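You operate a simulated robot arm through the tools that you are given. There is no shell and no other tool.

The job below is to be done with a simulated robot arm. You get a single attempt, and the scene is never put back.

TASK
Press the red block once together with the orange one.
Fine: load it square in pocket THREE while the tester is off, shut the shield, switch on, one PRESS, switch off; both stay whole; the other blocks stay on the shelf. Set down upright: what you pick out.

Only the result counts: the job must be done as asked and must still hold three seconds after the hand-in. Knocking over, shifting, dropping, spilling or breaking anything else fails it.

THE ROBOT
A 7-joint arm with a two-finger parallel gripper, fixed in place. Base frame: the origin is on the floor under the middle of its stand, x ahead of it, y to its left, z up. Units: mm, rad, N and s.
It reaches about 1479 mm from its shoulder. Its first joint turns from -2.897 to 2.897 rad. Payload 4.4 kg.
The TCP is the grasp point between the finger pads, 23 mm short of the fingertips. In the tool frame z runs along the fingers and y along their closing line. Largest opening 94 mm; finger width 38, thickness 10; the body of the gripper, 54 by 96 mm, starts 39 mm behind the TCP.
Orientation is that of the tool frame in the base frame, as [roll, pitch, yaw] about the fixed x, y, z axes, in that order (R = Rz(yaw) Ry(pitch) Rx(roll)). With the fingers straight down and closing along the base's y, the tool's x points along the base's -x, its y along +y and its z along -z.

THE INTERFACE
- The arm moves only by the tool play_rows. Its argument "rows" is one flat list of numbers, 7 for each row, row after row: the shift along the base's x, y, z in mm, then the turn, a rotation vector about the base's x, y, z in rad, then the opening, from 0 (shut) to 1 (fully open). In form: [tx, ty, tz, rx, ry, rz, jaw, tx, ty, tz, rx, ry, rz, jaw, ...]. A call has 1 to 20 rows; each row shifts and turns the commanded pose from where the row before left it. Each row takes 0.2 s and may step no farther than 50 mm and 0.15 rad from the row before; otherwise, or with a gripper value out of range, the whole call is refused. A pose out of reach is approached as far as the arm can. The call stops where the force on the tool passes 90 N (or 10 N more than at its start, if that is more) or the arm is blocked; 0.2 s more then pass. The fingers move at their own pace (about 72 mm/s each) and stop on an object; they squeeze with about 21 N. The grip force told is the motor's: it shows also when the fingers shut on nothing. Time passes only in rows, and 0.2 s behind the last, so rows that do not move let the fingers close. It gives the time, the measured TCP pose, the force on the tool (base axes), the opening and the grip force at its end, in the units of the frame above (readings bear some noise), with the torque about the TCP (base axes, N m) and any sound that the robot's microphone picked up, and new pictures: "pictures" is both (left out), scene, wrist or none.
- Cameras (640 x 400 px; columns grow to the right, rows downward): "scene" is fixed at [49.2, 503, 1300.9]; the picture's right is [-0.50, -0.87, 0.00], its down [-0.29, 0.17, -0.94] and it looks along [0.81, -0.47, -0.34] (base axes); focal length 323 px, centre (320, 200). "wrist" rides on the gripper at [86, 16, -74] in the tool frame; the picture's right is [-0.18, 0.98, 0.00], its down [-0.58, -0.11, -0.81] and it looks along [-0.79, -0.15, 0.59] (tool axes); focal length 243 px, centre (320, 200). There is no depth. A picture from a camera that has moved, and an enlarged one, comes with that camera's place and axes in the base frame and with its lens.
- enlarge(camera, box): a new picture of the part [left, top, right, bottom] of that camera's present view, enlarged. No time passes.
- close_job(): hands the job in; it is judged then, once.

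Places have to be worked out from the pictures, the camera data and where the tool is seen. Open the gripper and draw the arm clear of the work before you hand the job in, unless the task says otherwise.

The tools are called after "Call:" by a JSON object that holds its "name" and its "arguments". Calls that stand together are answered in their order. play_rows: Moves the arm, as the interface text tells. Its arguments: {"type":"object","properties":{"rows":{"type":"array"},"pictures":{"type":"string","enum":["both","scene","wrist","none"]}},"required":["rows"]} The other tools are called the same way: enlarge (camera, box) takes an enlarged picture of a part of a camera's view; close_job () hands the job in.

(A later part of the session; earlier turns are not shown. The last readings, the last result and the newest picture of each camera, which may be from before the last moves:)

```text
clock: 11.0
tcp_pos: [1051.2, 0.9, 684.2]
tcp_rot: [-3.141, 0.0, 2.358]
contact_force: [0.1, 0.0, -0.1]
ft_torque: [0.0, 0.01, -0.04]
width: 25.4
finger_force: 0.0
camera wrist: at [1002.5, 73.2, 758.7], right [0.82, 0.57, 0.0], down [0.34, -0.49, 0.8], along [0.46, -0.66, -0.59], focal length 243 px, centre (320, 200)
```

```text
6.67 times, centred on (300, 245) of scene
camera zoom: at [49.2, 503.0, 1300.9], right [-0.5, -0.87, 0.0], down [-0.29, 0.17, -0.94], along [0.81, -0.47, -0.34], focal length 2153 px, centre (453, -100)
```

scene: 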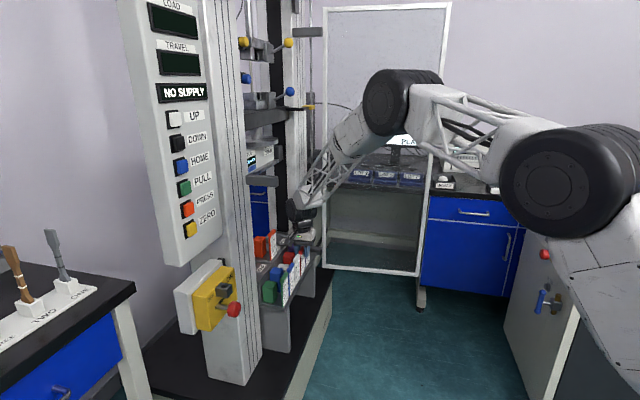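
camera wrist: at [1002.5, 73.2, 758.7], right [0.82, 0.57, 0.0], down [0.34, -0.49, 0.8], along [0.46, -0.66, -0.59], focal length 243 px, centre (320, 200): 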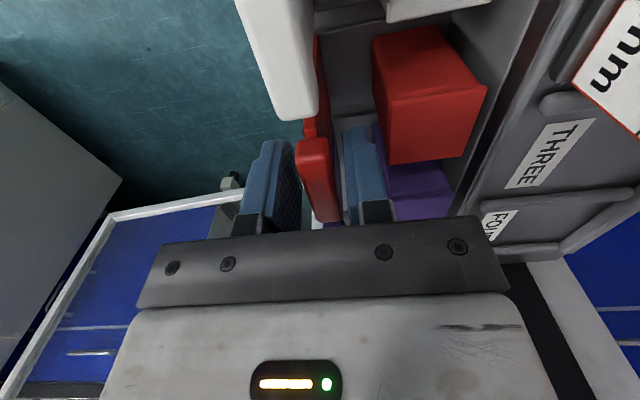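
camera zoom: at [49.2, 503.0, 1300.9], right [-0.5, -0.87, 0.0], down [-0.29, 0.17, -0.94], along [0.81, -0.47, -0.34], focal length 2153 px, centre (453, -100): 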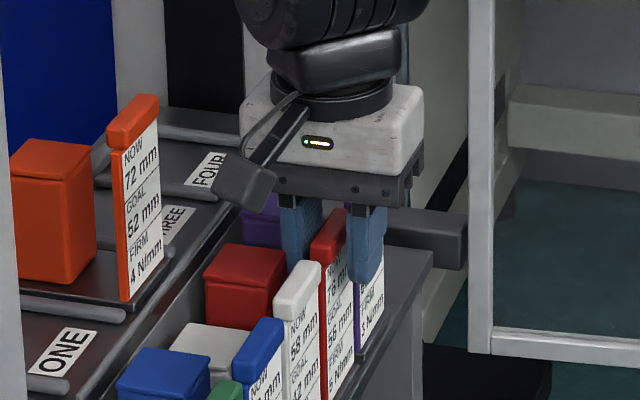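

The fingers straddle the red cap cleanly, with the back finger in front of the block body. I close the grip now.

Call:
{"name": "play_rows", "arguments": {"rows": [0, 0, 0, 0, 0, 0, 0, 0, 0, 0, 0, 0, 0, 0, 0, 0, 0, 0, 0, 0, 0], "pictures": "both"}}

Call:
{"name": "enlarge", "arguments": {"camera": "wrist", "box": [220, 0, 460, 240]}}

Call:
{"name": "enlarge", "arguments": {"camera": "scene", "box": [275, 215, 325, 275]}}

```text
clock: 11.8
tcp_pos: [1051.4, 0.7, 685.2]
tcp_rot: [3.142, -0.003, 2.358]
contact_force: [-0.1, 0.6, 1.0]
ft_torque: [-0.04, -0.01, 0.01]
width: 13.6
finger_force: 21.3
camera wrist: at [1002.4, 73.3, 758.4], right [0.82, 0.57, 0.0], down [0.34, -0.49, 0.8], along [0.45, -0.66, -0.59], focal length 243 px, centre (320, 200)
```

scene: 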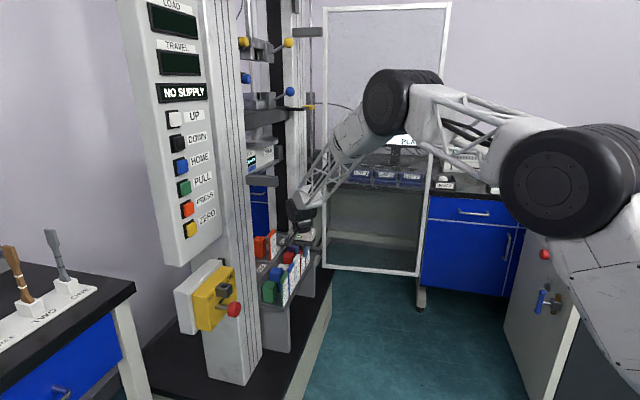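
wrist: 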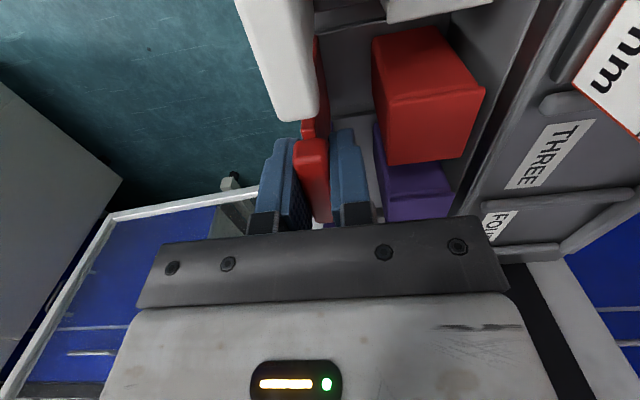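

```text
1.67 times, centred on (340, 120) of wrist
camera zoom: at [1002.4, 73.3, 758.4], right [0.82, 0.57, 0.0], down [0.34, -0.49, 0.8], along [0.45, -0.66, -0.59], focal length 404 px, centre (287, 333)
```

zoom: 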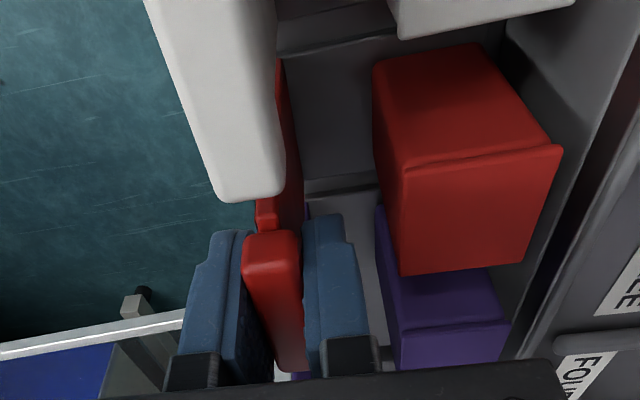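

```text
6.67 times, centred on (300, 245) of scene
camera zoom: at [49.2, 503.0, 1300.9], right [-0.5, -0.87, 0.0], down [-0.29, 0.17, -0.94], along [0.81, -0.47, -0.34], focal length 2153 px, centre (453, -100)
```

zoom: 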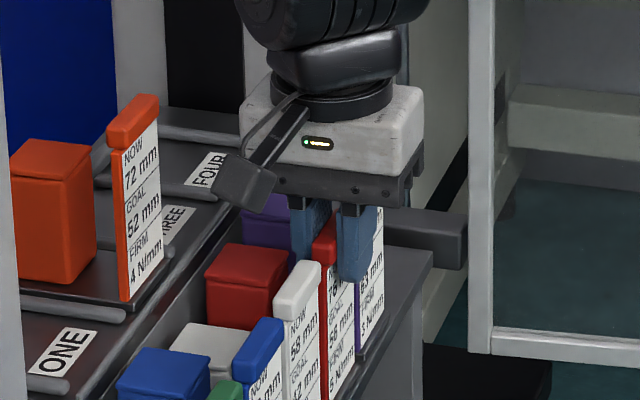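

The cap is held (13.6 mm, 21 N). I lift straight up slowly and watch whether the block hangs level.

Call:
{"name": "play_rows", "arguments": {"rows": [0, 0, 6, 0, 0, 0, 0, 0, 0, 8, 0, 0, 0, 0, 0, 0, 10, 0, 0, 0, 0], "pictures": "both"}}

Call:
{"name": "enlarge", "arguments": {"camera": "scene", "box": [275, 210, 325, 270]}}

```text
clock: 12.6
tcp_pos: [1051.7, 0.7, 710.1]
tcp_rot: [-3.14, -0.004, 2.357]
contact_force: [-0.2, 0.1, -1.6]
ft_torque: [-0.01, 0.01, 0.01]
width: 13.5
finger_force: 21.4
camera wrist: at [1002.8, 72.5, 783.0], right [0.82, 0.57, 0.0], down [0.34, -0.49, 0.8], along [0.45, -0.66, -0.59], focal length 243 px, centre (320, 200)
```

scene: 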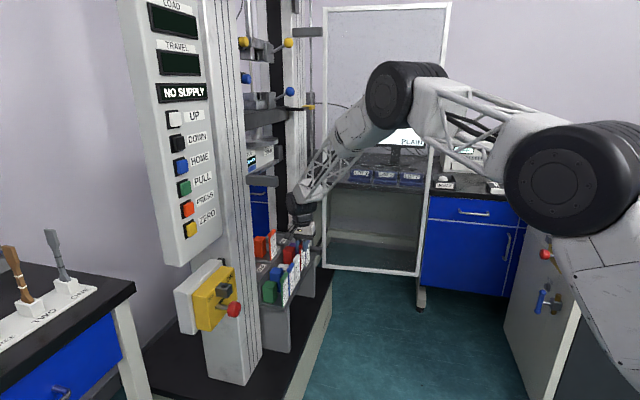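
wrist: 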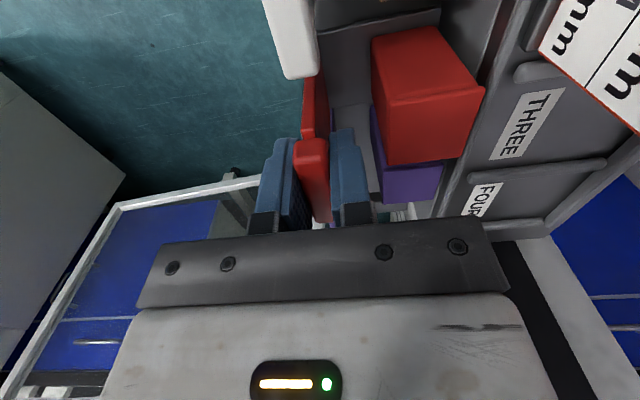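

```text
6.67 times, centred on (300, 240) of scene
camera zoom: at [49.2, 503.0, 1300.9], right [-0.5, -0.87, 0.0], down [-0.29, 0.17, -0.94], along [0.81, -0.47, -0.34], focal length 2153 px, centre (453, -67)
```

zoom: 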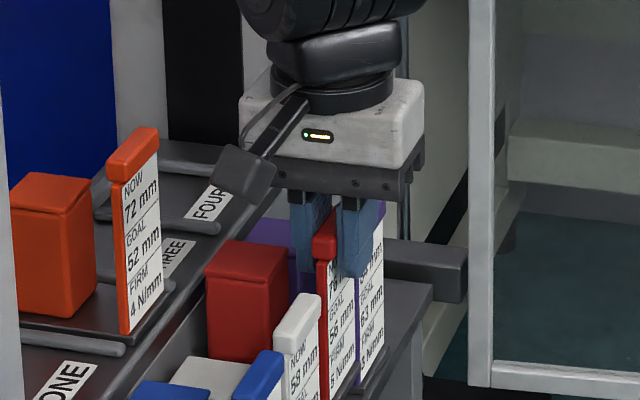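

The block hangs level and weighs about 0.16 kg. I raise it further to clear the pocket rails, then check the wrist's clearance to the platen.

Call:
{"name": "play_rows", "arguments": {"rows": [0, 0, 17, 0, 0, 0, 0, 0, 0, 18, 0, 0, 0, 0, 0, 0, 18, 0, 0, 0, 0, 0, 0, 18, 0, 0, 0, 0, 0, 0, 18, 0, 0, 0, 0, 0, 0, 16, 0, 0, 0, 0], "pictures": "both"}}

Call:
{"name": "enlarge", "arguments": {"camera": "scene", "box": [230, 100, 390, 290]}}

Call:
{"name": "enlarge", "arguments": {"camera": "wrist", "box": [300, 0, 640, 230]}}

Call:
{"name": "enlarge", "arguments": {"camera": "wrist", "box": [440, 60, 640, 230]}}

```text
clock: 14.0
tcp_pos: [1051.1, 1.1, 813.5]
tcp_rot: [-3.141, -0.003, 2.358]
contact_force: [-1.0, -0.5, -1.5]
ft_torque: [-0.04, 0.05, 0.0]
width: 13.6
finger_force: 20.9
camera wrist: at [1002.2, 73.1, 886.5], right [0.82, 0.57, 0.0], down [0.34, -0.49, 0.8], along [0.45, -0.66, -0.59], focal length 243 px, centre (320, 200)
```

scene: 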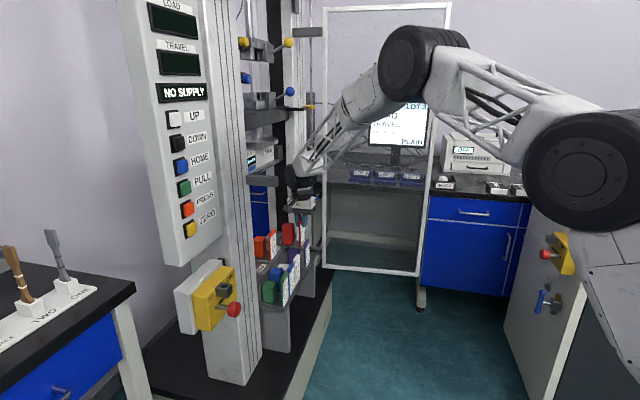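
wrist: 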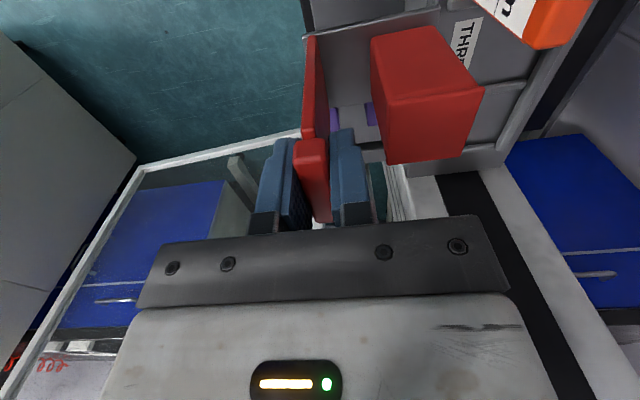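

```text
2.11 times, centred on (310, 195) of scene
camera zoom: at [49.2, 503.0, 1300.9], right [-0.5, -0.87, 0.0], down [-0.29, 0.17, -0.94], along [0.81, -0.47, -0.34], focal length 680 px, centre (341, 210)
```

zoom: 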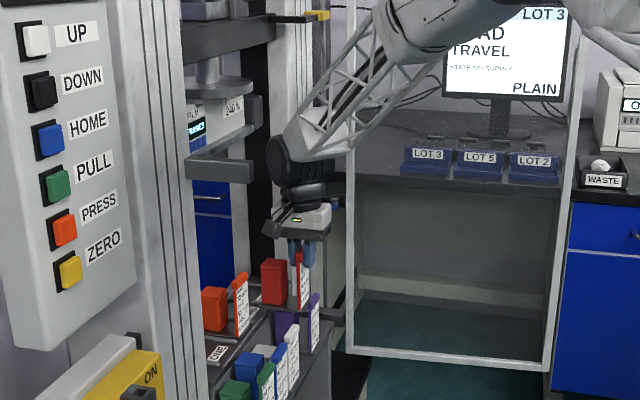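

```text
1.74 times, centred on (470, 115) of wrist
camera zoom: at [1002.2, 73.1, 886.5], right [0.82, 0.57, 0.0], down [0.34, -0.49, 0.8], along [0.45, -0.66, -0.59], focal length 422 px, centre (59, 348)
```

zoom: 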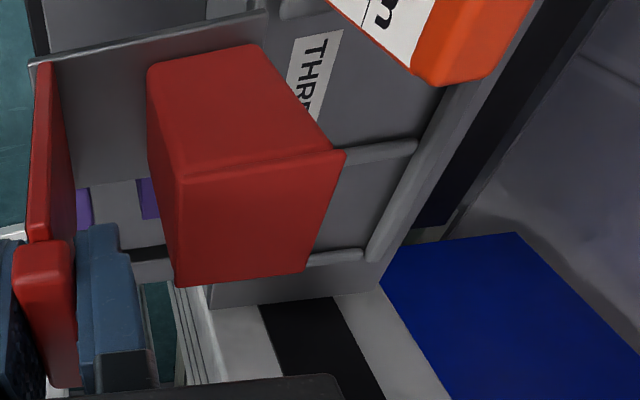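

```text
2.35 times, centred on (540, 145) of wrist
camera zoom: at [1002.2, 73.1, 886.5], right [0.82, 0.57, 0.0], down [0.34, -0.49, 0.8], along [0.45, -0.66, -0.59], focal length 571 px, centre (-198, 329)
```

zoom: 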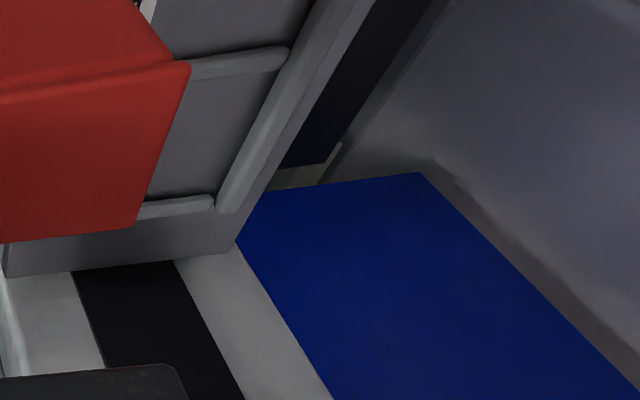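

Clearance to the platen looks adequate. I zoom on the orange tag and pocket THREE to fix the exact target relative to the current hand position.

Call:
{"name": "enlarge", "arguments": {"camera": "wrist", "box": [450, 0, 600, 90]}}

Call:
{"name": "enlarge", "arguments": {"camera": "scene", "box": [245, 215, 325, 275]}}

Call:
{"name": "enlarge", "arguments": {"camera": "wrist", "box": [270, 0, 410, 240]}}

```text
4.27 times, centred on (525, 45) of wrist
camera zoom: at [1002.2, 73.1, 886.5], right [0.82, 0.57, 0.0], down [0.34, -0.49, 0.8], along [0.45, -0.66, -0.59], focal length 1035 px, centre (-555, 861)
```

zoom: 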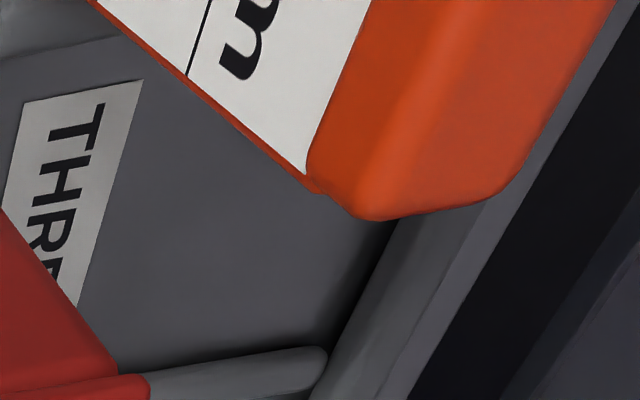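

```text
6.67 times, centred on (285, 245) of scene
camera zoom: at [49.2, 503.0, 1300.9], right [-0.5, -0.87, 0.0], down [-0.29, 0.17, -0.94], along [0.81, -0.47, -0.34], focal length 2153 px, centre (553, -100)
```

zoom: 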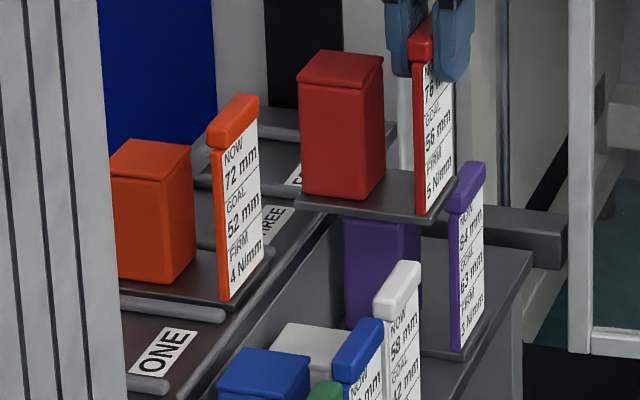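

```text
1.67 times, centred on (340, 120) of wrist
camera zoom: at [1002.2, 73.1, 886.5], right [0.82, 0.57, 0.0], down [0.34, -0.49, 0.8], along [0.45, -0.66, -0.59], focal length 404 px, centre (287, 333)
```

zoom: 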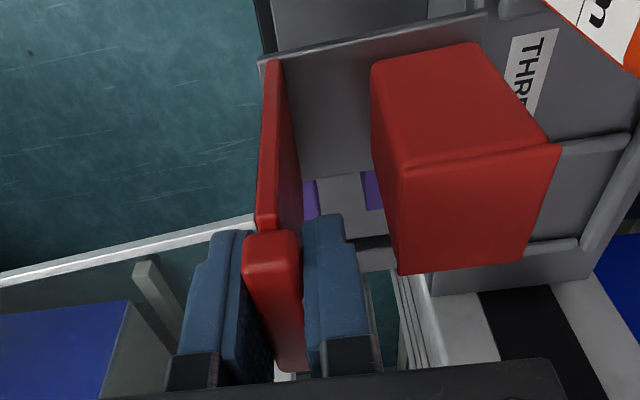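

I want a more exact reading of the held red tag against the orange one, so I take two tight zooms from the scene camera.

Call:
{"name": "enlarge", "arguments": {"camera": "scene", "box": [282, 216, 314, 252]}}

Call:
{"name": "enlarge", "arguments": {"camera": "scene", "box": [250, 226, 282, 262]}}

```text
11.11 times, centred on (298, 234) of scene
camera zoom: at [49.2, 503.0, 1300.9], right [-0.5, -0.87, 0.0], down [-0.29, 0.17, -0.94], along [0.81, -0.47, -0.34], focal length 3588 px, centre (564, -178)
```

zoom: 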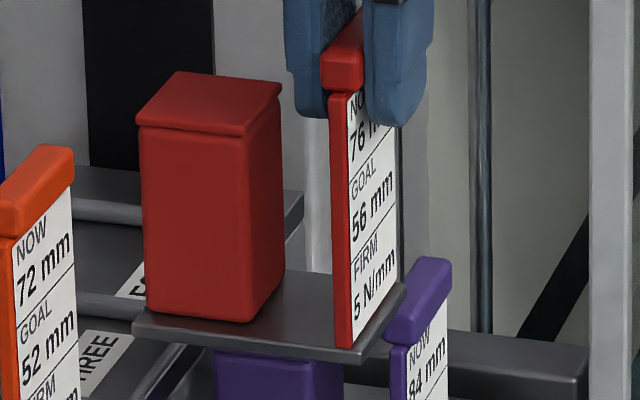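

```text
11.11 times, centred on (266, 244) of scene
camera zoom: at [49.2, 503.0, 1300.9], right [-0.5, -0.87, 0.0], down [-0.29, 0.17, -0.94], along [0.81, -0.47, -0.34], focal length 3588 px, centre (920, -289)
```

zoom: 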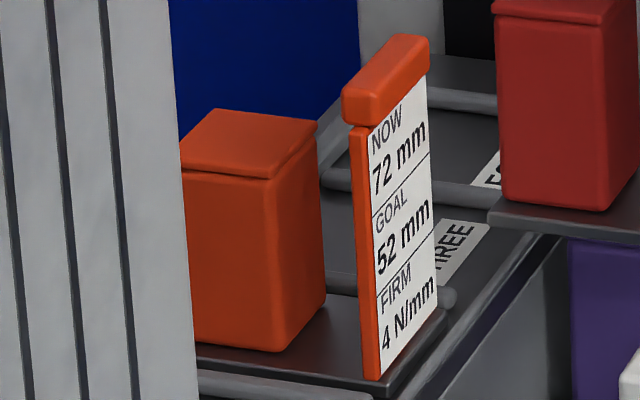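

The held red block's label lines up with the geometry I assumed. Comparing red and orange, the seat in pocket THREE should be about +18 mm along the row and +101 mm in depth. I shift along the row first, then move in halfway and check.

Call:
{"name": "play_rows", "arguments": {"rows": [6.5, -6.5, 0, 0, 0, 0, 0, 6.5, -6.5, 0, 0, 0, 0, 0, 9, 9, 0, 0, 0, 0, 0, 9, 9, 0, 0, 0, 0, 0, 9, 9, 0, 0, 0, 0, 0, 9, 9, 0, 0, 0, 0, 0], "pictures": "both"}}

Call:
{"name": "enlarge", "arguments": {"camera": "scene", "box": [230, 120, 350, 280]}}

Call:
{"name": "enlarge", "arguments": {"camera": "scene", "box": [255, 216, 311, 262]}}

```text
clock: 15.4
tcp_pos: [1099.0, 23.0, 813.4]
tcp_rot: [-3.141, -0.004, 2.356]
contact_force: [-0.5, -0.5, -1.2]
ft_torque: [-0.01, -0.01, 0.01]
width: 13.3
finger_force: 21.2
camera wrist: at [1050.9, 95.8, 886.8], right [0.82, 0.57, 0.0], down [0.34, -0.49, 0.8], along [0.45, -0.66, -0.59], focal length 243 px, centre (320, 200)
```

scene: 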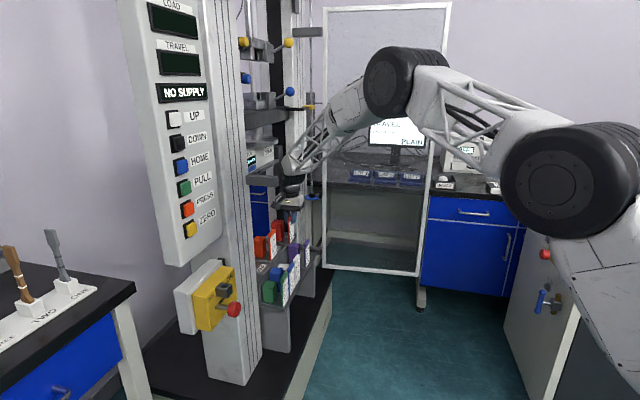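
wrist: 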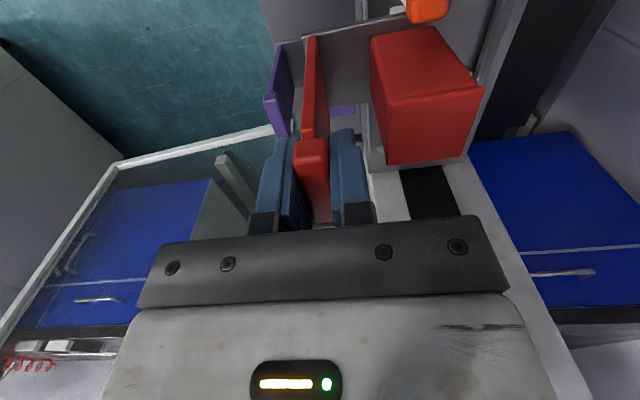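

```text
2.50 times, centred on (290, 200) of scene
camera zoom: at [49.2, 503.0, 1300.9], right [-0.5, -0.87, 0.0], down [-0.29, 0.17, -0.94], along [0.81, -0.47, -0.34], focal length 807 px, centre (395, 200)
```

zoom: 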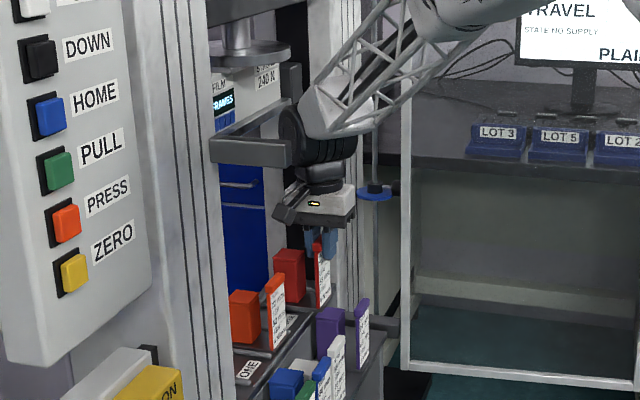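

```text
8.70 times, centred on (283, 239) of scene
camera zoom: at [49.2, 503.0, 1300.9], right [-0.5, -0.87, 0.0], down [-0.29, 0.17, -0.94], along [0.81, -0.47, -0.34], focal length 2808 px, centre (642, -139)
```

zoom: 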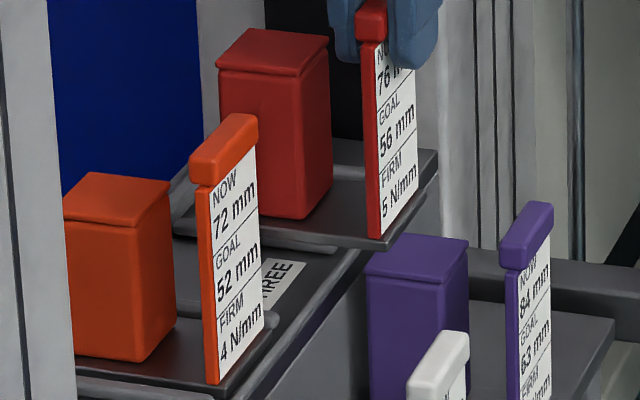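

The block is now over the pockets' front half. Before going deeper I check the gap between the forearm and the platen.

Call:
{"name": "enlarge", "arguments": {"camera": "scene", "box": [235, 110, 315, 190]}}

Call:
{"name": "enlarge", "arguments": {"camera": "wrist", "box": [260, 0, 500, 230]}}

```text
5.00 times, centred on (275, 150) of scene
camera zoom: at [49.2, 503.0, 1300.9], right [-0.5, -0.87, 0.0], down [-0.29, 0.17, -0.94], along [0.81, -0.47, -0.34], focal length 1615 px, centre (545, 450)
```

zoom: 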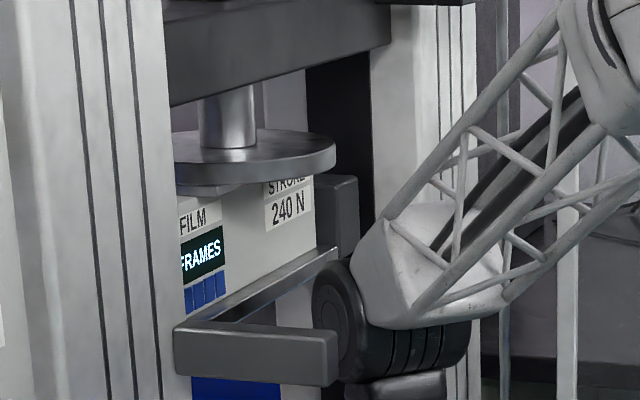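

```text
1.74 times, centred on (380, 115) of wrist
camera zoom: at [1050.9, 95.8, 886.8], right [0.82, 0.57, 0.0], down [0.34, -0.49, 0.8], along [0.45, -0.66, -0.59], focal length 422 px, centre (216, 348)
```

zoom: 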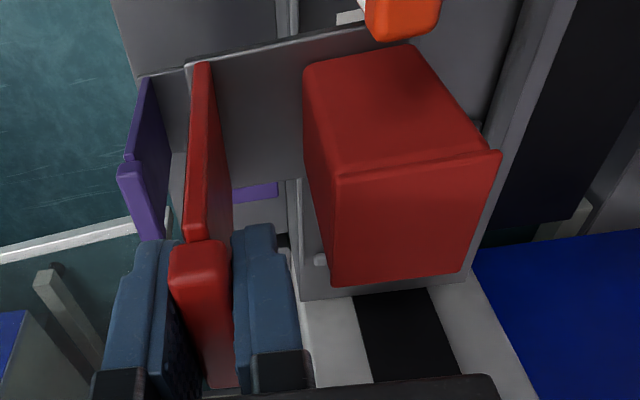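

In the picture plane the forearm keeps at least ~25 mm from the platen rim even after the remaining move, so it is clear. I move in the remaining 50 mm in depth and compare red with orange.

Call:
{"name": "play_rows", "arguments": {"rows": [9, 9, 0, 0, 0, 0, 0, 9, 9, 0, 0, 0, 0, 0, 9, 9, 0, 0, 0, 0, 0, 9, 9, -4, 0, 0, 0, 0], "pictures": "both"}}

Call:
{"name": "enlarge", "arguments": {"camera": "scene", "box": [252, 218, 300, 262]}}

Call:
{"name": "enlarge", "arguments": {"camera": "wrist", "box": [260, 0, 500, 230]}}

Call:
{"name": "enlarge", "arguments": {"camera": "scene", "box": [270, 205, 300, 240]}}

```text
clock: 16.4
tcp_pos: [1134.8, 51.7, 811.6]
tcp_rot: [3.141, -0.004, 2.352]
contact_force: [-0.3, 0.5, -1.3]
ft_torque: [0.02, 0.01, -0.01]
width: 13.4
finger_force: 20.9
camera wrist: at [1085.5, 124.2, 884.5], right [0.83, 0.56, 0.0], down [0.33, -0.49, 0.8], along [0.45, -0.67, -0.59], focal length 243 px, centre (320, 200)
```

scene: 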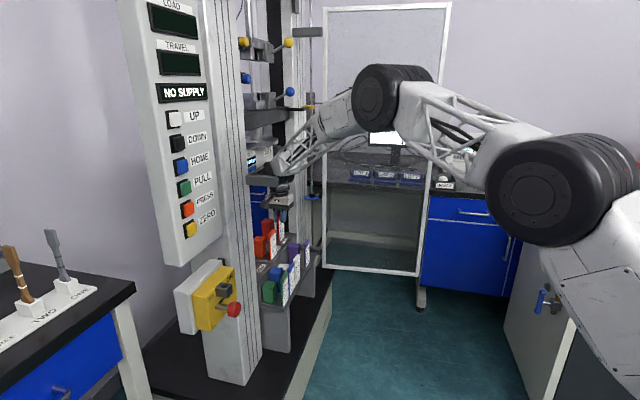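
wrist: 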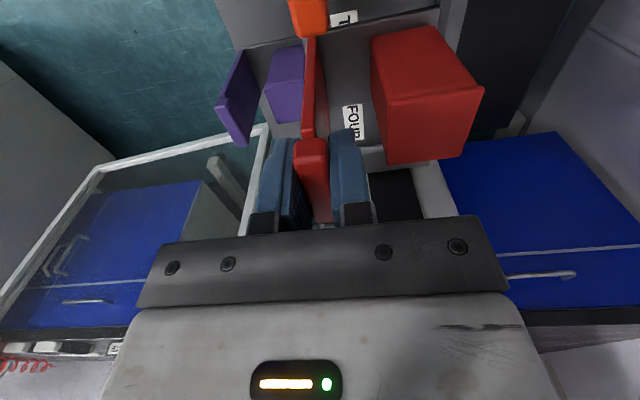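

```text
9.09 times, centred on (276, 240) of scene
camera zoom: at [49.2, 503.0, 1300.9], right [-0.5, -0.87, 0.0], down [-0.29, 0.17, -0.94], along [0.81, -0.47, -0.34], focal length 2936 px, centre (720, -164)
```

zoom: 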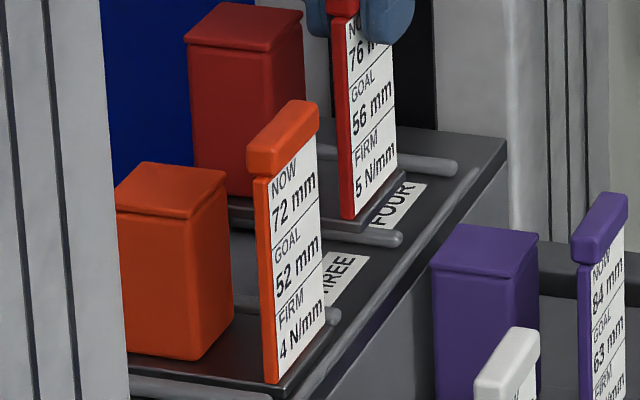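

```text
1.74 times, centred on (380, 115) of wrist
camera zoom: at [1085.5, 124.2, 884.5], right [0.83, 0.56, 0.0], down [0.33, -0.49, 0.8], along [0.45, -0.67, -0.59], focal length 422 px, centre (216, 348)
```

zoom: 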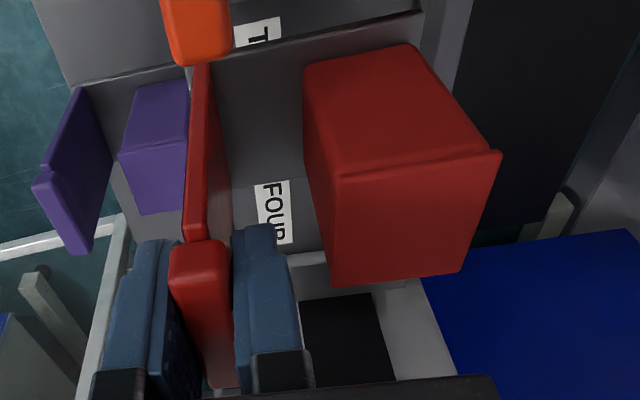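

```text
11.43 times, centred on (285, 222) of scene
camera zoom: at [49.2, 503.0, 1300.9], right [-0.5, -0.87, 0.0], down [-0.29, 0.17, -0.94], along [0.81, -0.47, -0.34], focal length 3691 px, centre (720, -57)
```

zoom: 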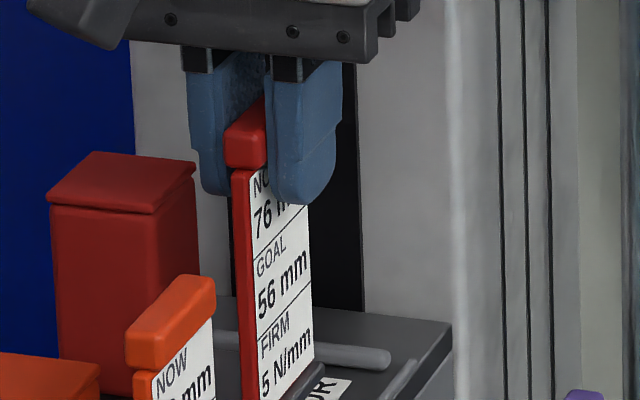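

The measured y (51.7) is about 8 mm short of the commanded 60. I wait one row without motion to see whether the arm was merely lagging.

Call:
{"name": "play_rows", "arguments": {"rows": [0, 0, 0, 0, 0, 0, 0], "pictures": "none"}}

```text
clock: 16.8
tcp_pos: [1135.1, 51.9, 810.2]
tcp_rot: [-3.141, -0.005, 2.353]
contact_force: [-0.9, 0.5, -1.7]
ft_torque: [0.03, 0.03, 0.0]
width: 13.5
finger_force: 20.5
```

The offset is steady, so something limits the arm—either a joint limit or a touch. I look closely at the wrist and forearm surroundings.

Call:
{"name": "enlarge", "arguments": {"camera": "scene", "box": [230, 90, 350, 220]}}

Call:
{"name": "enlarge", "arguments": {"camera": "scene", "box": [250, 140, 310, 215]}}

Call:
{"name": "enlarge", "arguments": {"camera": "scene", "box": [240, 40, 640, 290]}}

```text
3.08 times, centred on (290, 155) of scene
camera zoom: at [49.2, 503.0, 1300.9], right [-0.5, -0.87, 0.0], down [-0.29, 0.17, -0.94], along [0.81, -0.47, -0.34], focal length 994 px, centre (412, 338)
```

zoom: 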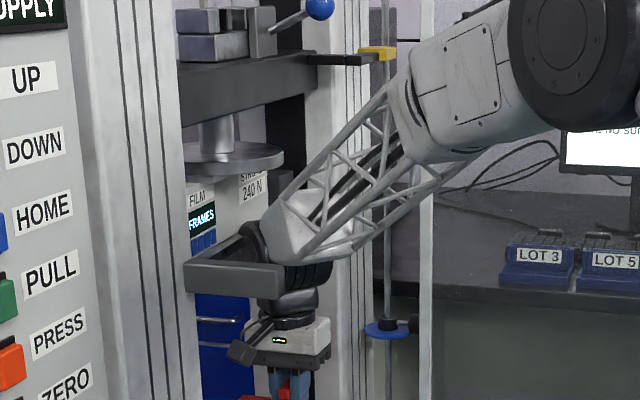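

```text
5.33 times, centred on (280, 178) of scene
camera zoom: at [49.2, 503.0, 1300.9], right [-0.5, -0.87, 0.0], down [-0.29, 0.17, -0.94], along [0.81, -0.47, -0.34], focal length 1722 px, centre (533, 320)
```

zoom: 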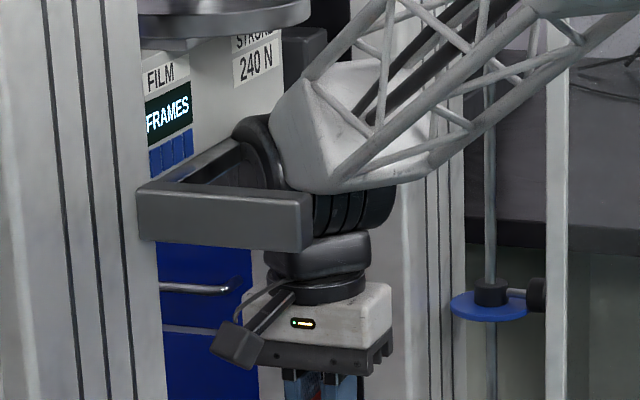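

```text
1.60 times, centred on (440, 165) of scene
camera zoom: at [49.2, 503.0, 1300.9], right [-0.5, -0.87, 0.0], down [-0.29, 0.17, -0.94], along [0.81, -0.47, -0.34], focal length 517 px, centre (128, 256)
```

zoom: 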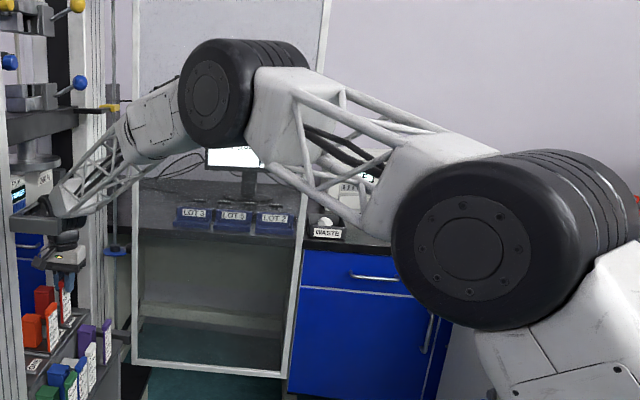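

The forearm's round wrist joint (top at z≈1025) seems to be touching the FILM unit's crossbar, which I now place at depth ≈890 and bottom z≈1015. I back out, lower about 20 mm so the wrist passes beneath it, and look.

Call:
{"name": "play_rows", "arguments": {"rows": [-9, -9, 0, 0, 0, 0, 0, -9.3, -9.2, 0, 0, 0, 0, 0, 0, 0, -9.5, 0, 0, 0, 0, 0, 0, -9.5, 0, 0, 0, 0], "pictures": "both"}}

Call:
{"name": "enlarge", "arguments": {"camera": "scene", "box": [252, 218, 300, 262]}}

Call:
{"name": "enlarge", "arguments": {"camera": "scene", "box": [250, 130, 310, 205]}}

Call:
{"name": "enlarge", "arguments": {"camera": "wrist", "box": [260, 0, 500, 230]}}

```text
clock: 17.8
tcp_pos: [1117.9, 42.7, 789.4]
tcp_rot: [3.142, -0.002, 2.357]
contact_force: [-0.7, 0.5, -1.9]
ft_torque: [-0.01, -0.02, -0.01]
width: 13.3
finger_force: 20.3
camera wrist: at [1069.7, 113.2, 864.6], right [0.82, 0.57, 0.0], down [0.34, -0.49, 0.81], along [0.46, -0.66, -0.59], focal length 243 px, centre (320, 200)
```

scene: 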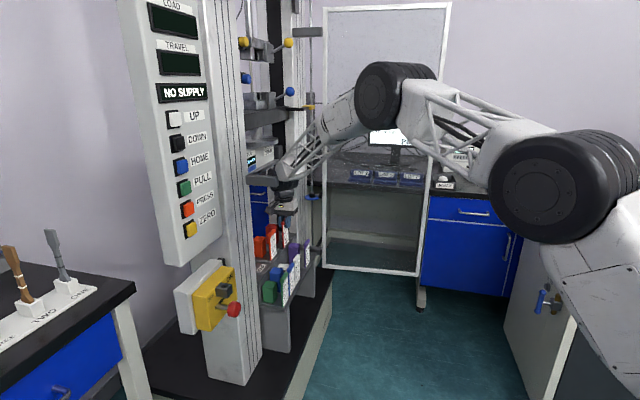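
wrist: 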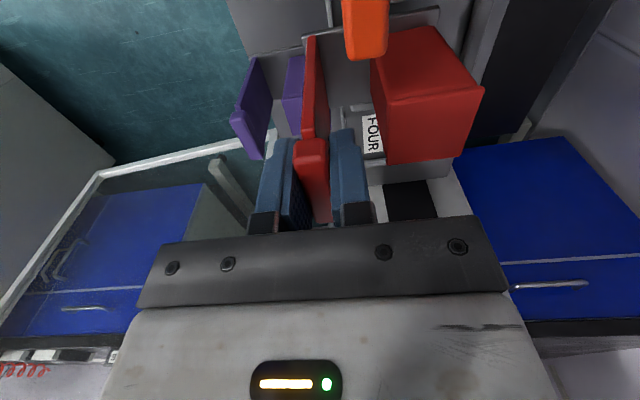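

```text
9.09 times, centred on (276, 240) of scene
camera zoom: at [49.2, 503.0, 1300.9], right [-0.5, -0.87, 0.0], down [-0.29, 0.17, -0.94], along [0.81, -0.47, -0.34], focal length 2936 px, centre (720, -164)
```

zoom: 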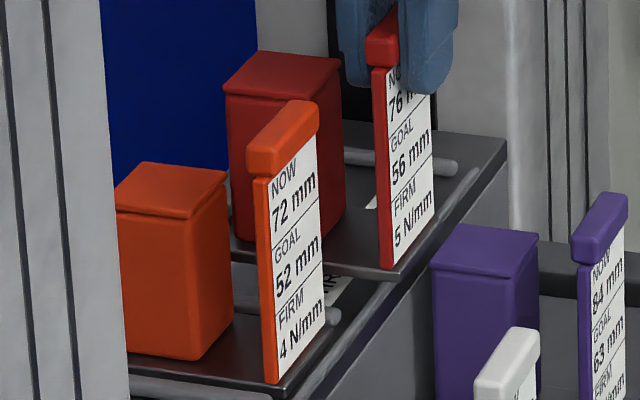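

```text
5.33 times, centred on (280, 168) of scene
camera zoom: at [49.2, 503.0, 1300.9], right [-0.5, -0.87, 0.0], down [-0.29, 0.17, -0.94], along [0.81, -0.47, -0.34], focal length 1722 px, centre (533, 373)
```

zoom: 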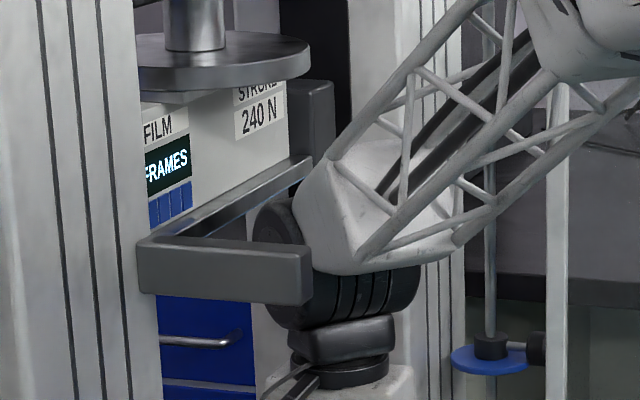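

```text
1.74 times, centred on (380, 115) of wrist
camera zoom: at [1069.7, 113.2, 864.6], right [0.82, 0.57, 0.0], down [0.34, -0.49, 0.81], along [0.46, -0.66, -0.59], focal length 422 px, centre (216, 348)
```

zoom: 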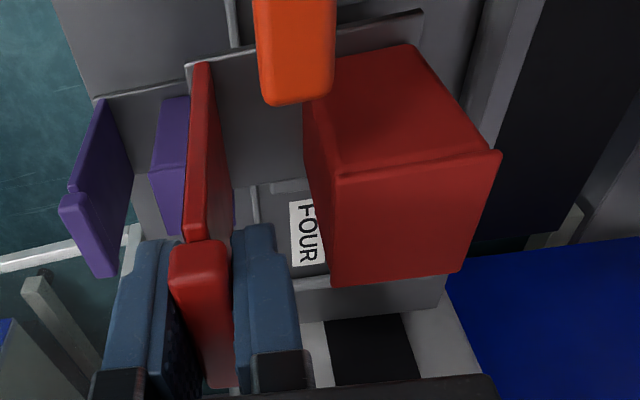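

Position now agrees with the command again, so the earlier contact is confirmed and relieved. With the wrist lower, I move in again in small steps at TCP z≈787, watching force and position.

Call:
{"name": "play_rows", "arguments": {"rows": [4, 4, -2, 0, 0, 0, 0, 4, 4, -1, 0, 0, 0, 0, 4, 4, 0, 0, 0, 0, 0], "pictures": "none"}}

```text
clock: 18.6
tcp_pos: [1130.6, 54.1, 786.8]
tcp_rot: [-3.141, -0.002, 2.358]
contact_force: [-0.5, 0.0, -1.1]
ft_torque: [-0.01, 0.0, 0.02]
width: 13.5
finger_force: 21.2
```

No contact and position is on target. I continue the last few millimetres and then look.

Call:
{"name": "play_rows", "arguments": {"rows": [3, 3, 0, 0, 0, 0, 0, 2.5, 2.5, 0, 0, 0, 0, 0, 0, 0, 0, 0, 0, 0, 0], "pictures": "both"}}

Call:
{"name": "enlarge", "arguments": {"camera": "scene", "box": [252, 222, 296, 262]}}

Call:
{"name": "enlarge", "arguments": {"camera": "wrist", "box": [260, 0, 500, 230]}}

Call:
{"name": "enlarge", "arguments": {"camera": "wrist", "box": [280, 0, 400, 180]}}

```text
clock: 19.4
tcp_pos: [1134.1, 58.5, 787.3]
tcp_rot: [-3.14, -0.004, 2.359]
contact_force: [-0.4, -0.3, -1.0]
ft_torque: [-0.04, 0.05, 0.02]
width: 13.4
finger_force: 21.0
camera wrist: at [1086.3, 130.8, 861.3], right [0.82, 0.57, 0.0], down [0.34, -0.49, 0.8], along [0.45, -0.66, -0.59], focal length 243 px, centre (320, 200)
```

scene: 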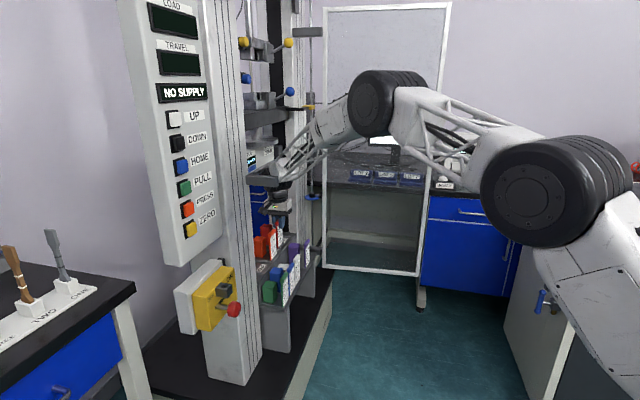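
wrist: 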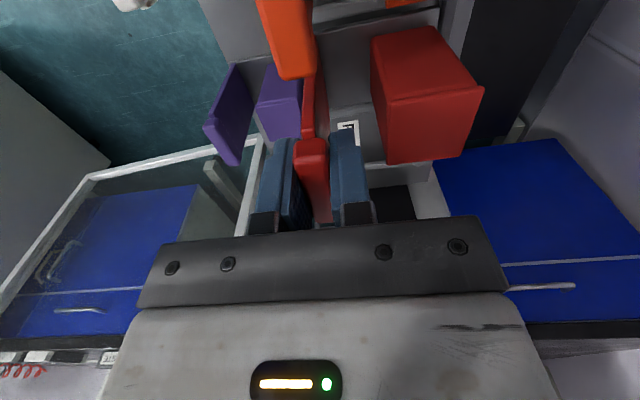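

```text
10.00 times, centred on (274, 242) of scene
camera zoom: at [49.2, 503.0, 1300.9], right [-0.5, -0.87, 0.0], down [-0.29, 0.17, -0.94], along [0.81, -0.47, -0.34], focal length 3230 px, centre (780, -220)
```

zoom: 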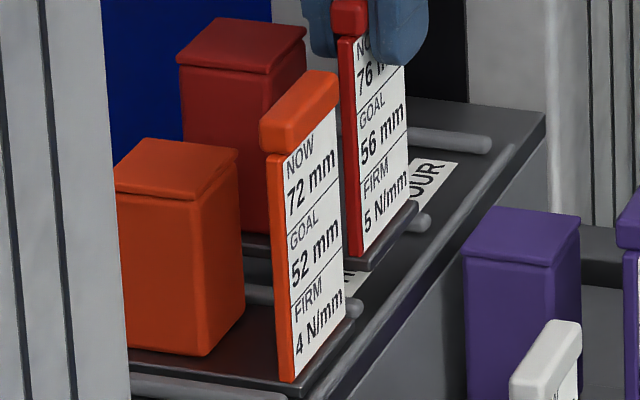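

```text
1.74 times, centred on (380, 115) of wrist
camera zoom: at [1086.3, 130.8, 861.3], right [0.82, 0.57, 0.0], down [0.34, -0.49, 0.8], along [0.45, -0.66, -0.59], focal length 422 px, centre (216, 348)
```

zoom: 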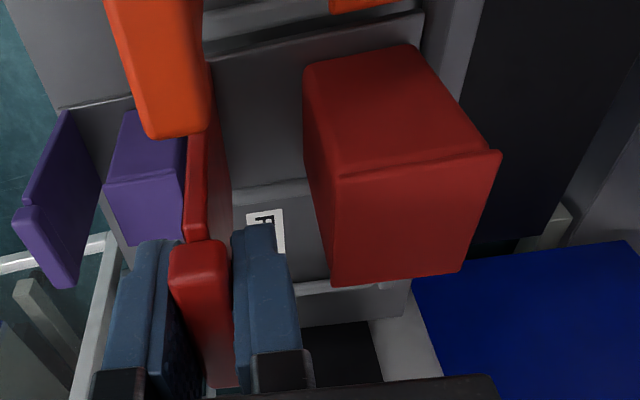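

```text
2.22 times, centred on (340, 90) of wrist
camera zoom: at [1086.3, 130.8, 861.3], right [0.82, 0.57, 0.0], down [0.34, -0.49, 0.8], along [0.45, -0.66, -0.59], focal length 539 px, centre (276, 444)
```

zoom: 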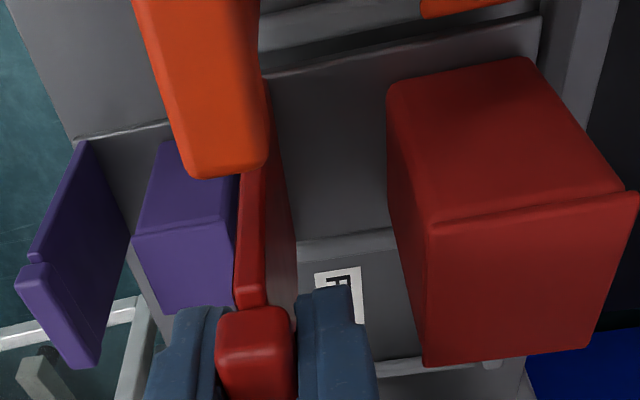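

Red's cap is now in line with orange's (0.5–0.8 mm depth difference) and 70.5 mm from it, matching the rail pitch. I lower it gently toward the pocket floor, expected near TCP z≈772.

Call:
{"name": "play_rows", "arguments": {"rows": [0.5, 0.5, -4, 0, 0, 0, 0, 0, 0, -4, 0, 0, 0, 0, 0, 0, -3, 0, 0, 0, 0], "pictures": "none"}}

```text
clock: 20.2
tcp_pos: [1136.3, 59.1, 777.0]
tcp_rot: [3.141, -0.001, 2.356]
contact_force: [-0.5, -0.5, 0.9]
ft_torque: [0.05, 0.0, 0.0]
width: 13.7
finger_force: 20.8
```

Still nearly free at z≈777. I lower in 1 mm rows and read the force.

Call:
{"name": "play_rows", "arguments": {"rows": [0, 0, -1, 0, 0, 0, 0, 0, 0, -1, 0, 0, 0, 0], "pictures": "none"}}

Call:
{"name": "enlarge", "arguments": {"camera": "scene", "box": [252, 222, 296, 262]}}

```text
clock: 20.8
tcp_pos: [1136.0, 59.5, 776.0]
tcp_rot: [3.14, -0.003, 2.356]
contact_force: [-2.8, -2.0, 16.0]
ft_torque: [0.29, 0.28, 0.04]
width: 13.7
finger_force: 20.5
```

```text
10.00 times, centred on (274, 242) of scene
camera zoom: at [49.2, 503.0, 1300.9], right [-0.5, -0.87, 0.0], down [-0.29, 0.17, -0.94], along [0.81, -0.47, -0.34], focal length 3230 px, centre (780, -220)
```

zoom: 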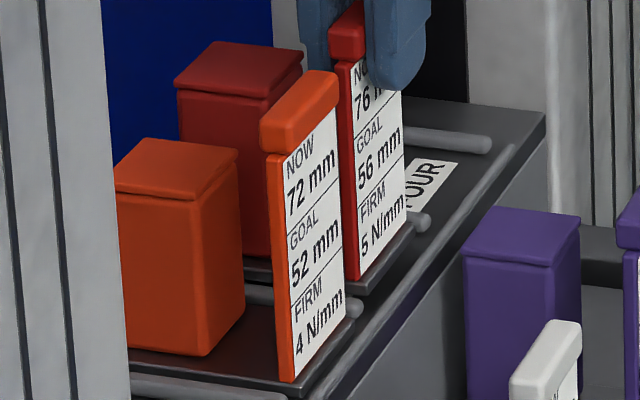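

Light contact at z≈776 (16 N). Before pushing on I zoom tightly on the base of the red block and its rails to see whether it is on the floor or resting on something.

Call:
{"name": "enlarge", "arguments": {"camera": "scene", "box": [272, 238, 290, 256]}}

Call:
{"name": "enlarge", "arguments": {"camera": "wrist", "box": [290, 0, 410, 180]}}

Call:
{"name": "enlarge", "arguments": {"camera": "wrist", "box": [300, 80, 400, 180]}}

Call:
{"name": "enlarge", "arguments": {"camera": "wrist", "box": [310, 0, 450, 60]}}

```text
16.00 times, centred on (281, 247) of scene
camera zoom: at [49.2, 503.0, 1300.9], right [-0.5, -0.87, 0.0], down [-0.29, 0.17, -0.94], along [0.81, -0.47, -0.34], focal length 5167 px, centre (944, -552)
```

zoom: 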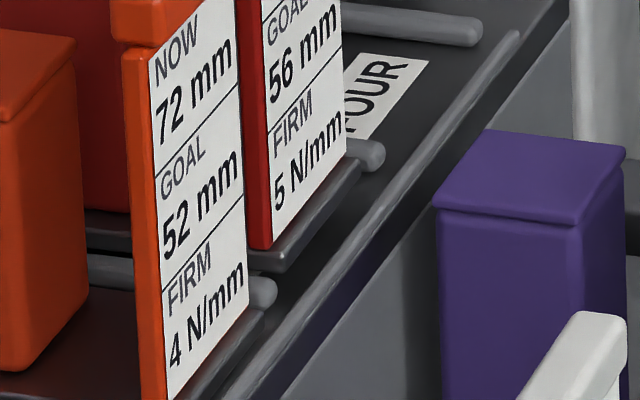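

```text
2.22 times, centred on (350, 90) of wrist
camera zoom: at [1087.4, 131.9, 850.2], right [0.82, 0.57, 0.0], down [0.33, -0.49, 0.81], along [0.46, -0.66, -0.59], focal length 539 px, centre (253, 444)
```

zoom: 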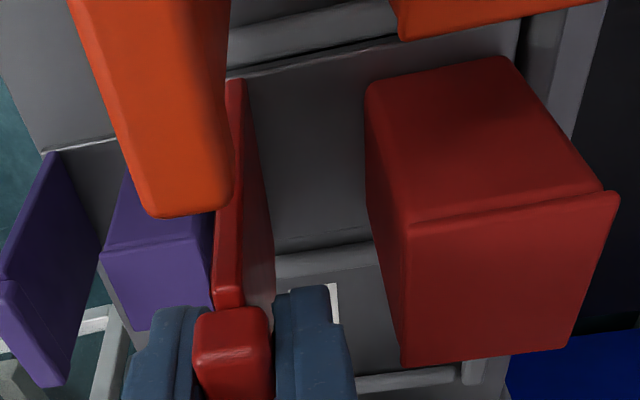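

```text
4.00 times, centred on (350, 130) of wrist
camera zoom: at [1087.4, 131.9, 850.2], right [0.82, 0.57, 0.0], down [0.33, -0.49, 0.81], along [0.46, -0.66, -0.59], focal length 970 px, centre (200, 480)
```

zoom: 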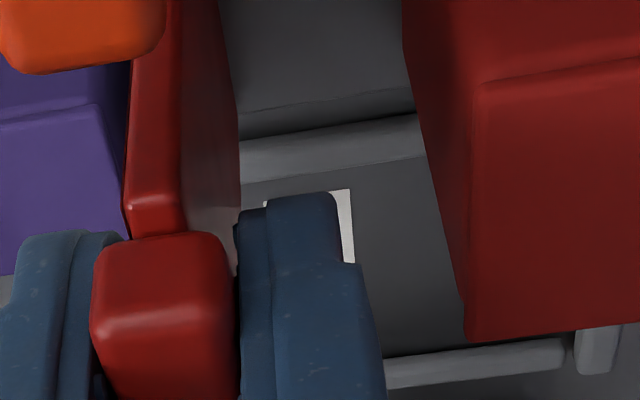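

```text
4.57 times, centred on (380, 30) of wrist
camera zoom: at [1087.4, 131.9, 850.2], right [0.82, 0.57, 0.0], down [0.33, -0.49, 0.81], along [0.46, -0.66, -0.59], focal length 1109 px, centre (46, 977)
```

zoom: 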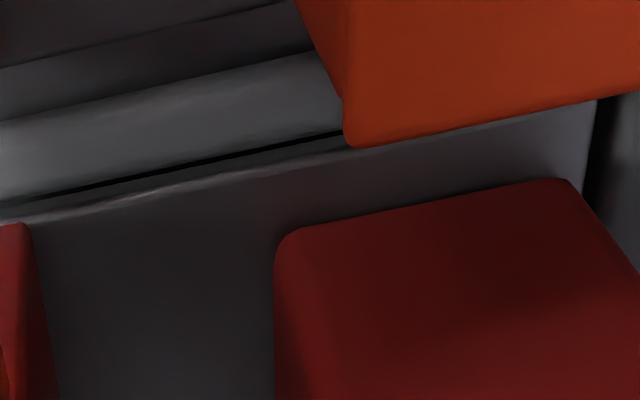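

The close views show the base's near edge touching the TWO/THREE rail, with about 9 mm free on the other side. I lift 5 mm, shift about 3.5 mm along the row toward FOUR, and lower again.

Call:
{"name": "play_rows", "arguments": {"rows": [0, 0, 5, 0, 0, 0, 0, 1.9, -3.0, 1, 0, 0, 0, 0, 0, 0, 0, 0, 0, 0, 0], "pictures": "wrist"}}

Call:
{"name": "enlarge", "arguments": {"camera": "wrist", "box": [300, 80, 400, 180]}}

Call:
{"name": "enlarge", "arguments": {"camera": "wrist", "box": [310, 0, 450, 60]}}

```text
clock: 21.6
tcp_pos: [1137.8, 56.9, 780.3]
tcp_rot: [-3.141, -0.004, 2.357]
contact_force: [0.2, -0.3, -1.6]
ft_torque: [0.0, 0.02, 0.01]
width: 13.7
finger_force: 21.3
camera wrist: at [1089.1, 128.5, 854.0], right [0.82, 0.57, 0.0], down [0.34, -0.49, 0.8], along [0.45, -0.66, -0.59], focal length 243 px, centre (320, 200)
```

wrist: 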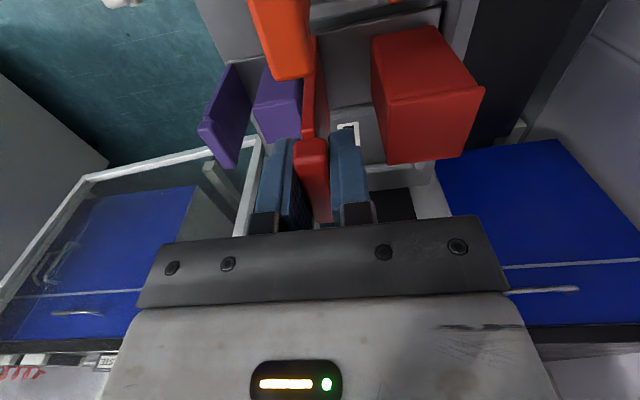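

```text
4.00 times, centred on (350, 130) of wrist
camera zoom: at [1089.1, 128.5, 854.0], right [0.82, 0.57, 0.0], down [0.34, -0.49, 0.8], along [0.45, -0.66, -0.59], focal length 970 px, centre (200, 480)
```

zoom: 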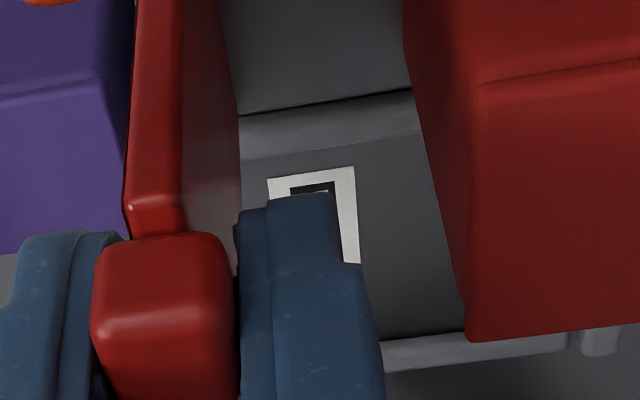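

```text
4.57 times, centred on (380, 30) of wrist
camera zoom: at [1089.1, 128.5, 854.0], right [0.82, 0.57, 0.0], down [0.34, -0.49, 0.8], along [0.45, -0.66, -0.59], focal length 1109 px, centre (46, 977)
```

zoom: 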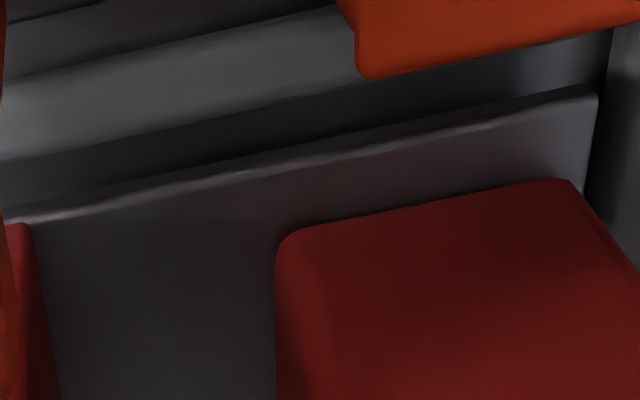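

Now the near gap is ~3.6 mm and the far gap ~6.5 mm, so 1.3 mm more is needed. I also check the back edge against the back bar.

Call:
{"name": "enlarge", "arguments": {"camera": "wrist", "box": [400, 0, 500, 80]}}

Call:
{"name": "enlarge", "arguments": {"camera": "scene", "box": [272, 238, 290, 256]}}

```text
5.00 times, centred on (450, 40) of wrist
camera zoom: at [1089.1, 128.5, 854.0], right [0.82, 0.57, 0.0], down [0.34, -0.49, 0.8], along [0.45, -0.66, -0.59], focal length 1213 px, centre (-330, 1000)
```

zoom: 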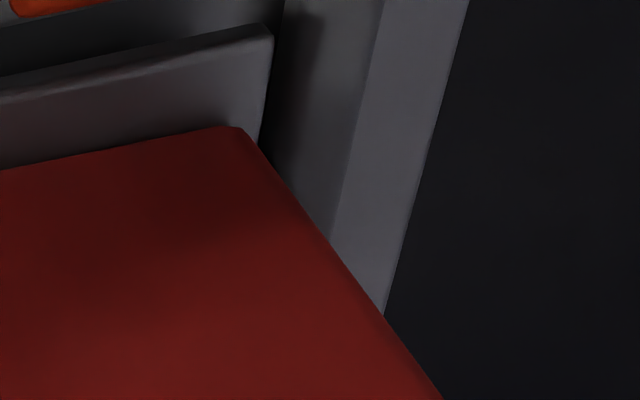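

```text
16.00 times, centred on (281, 247) of scene
camera zoom: at [49.2, 503.0, 1300.9], right [-0.5, -0.87, 0.0], down [-0.29, 0.17, -0.94], along [0.81, -0.47, -0.34], focal length 5167 px, centre (944, -552)
```

zoom: 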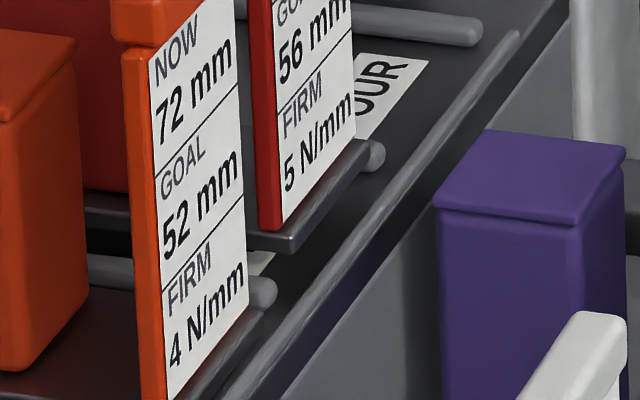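

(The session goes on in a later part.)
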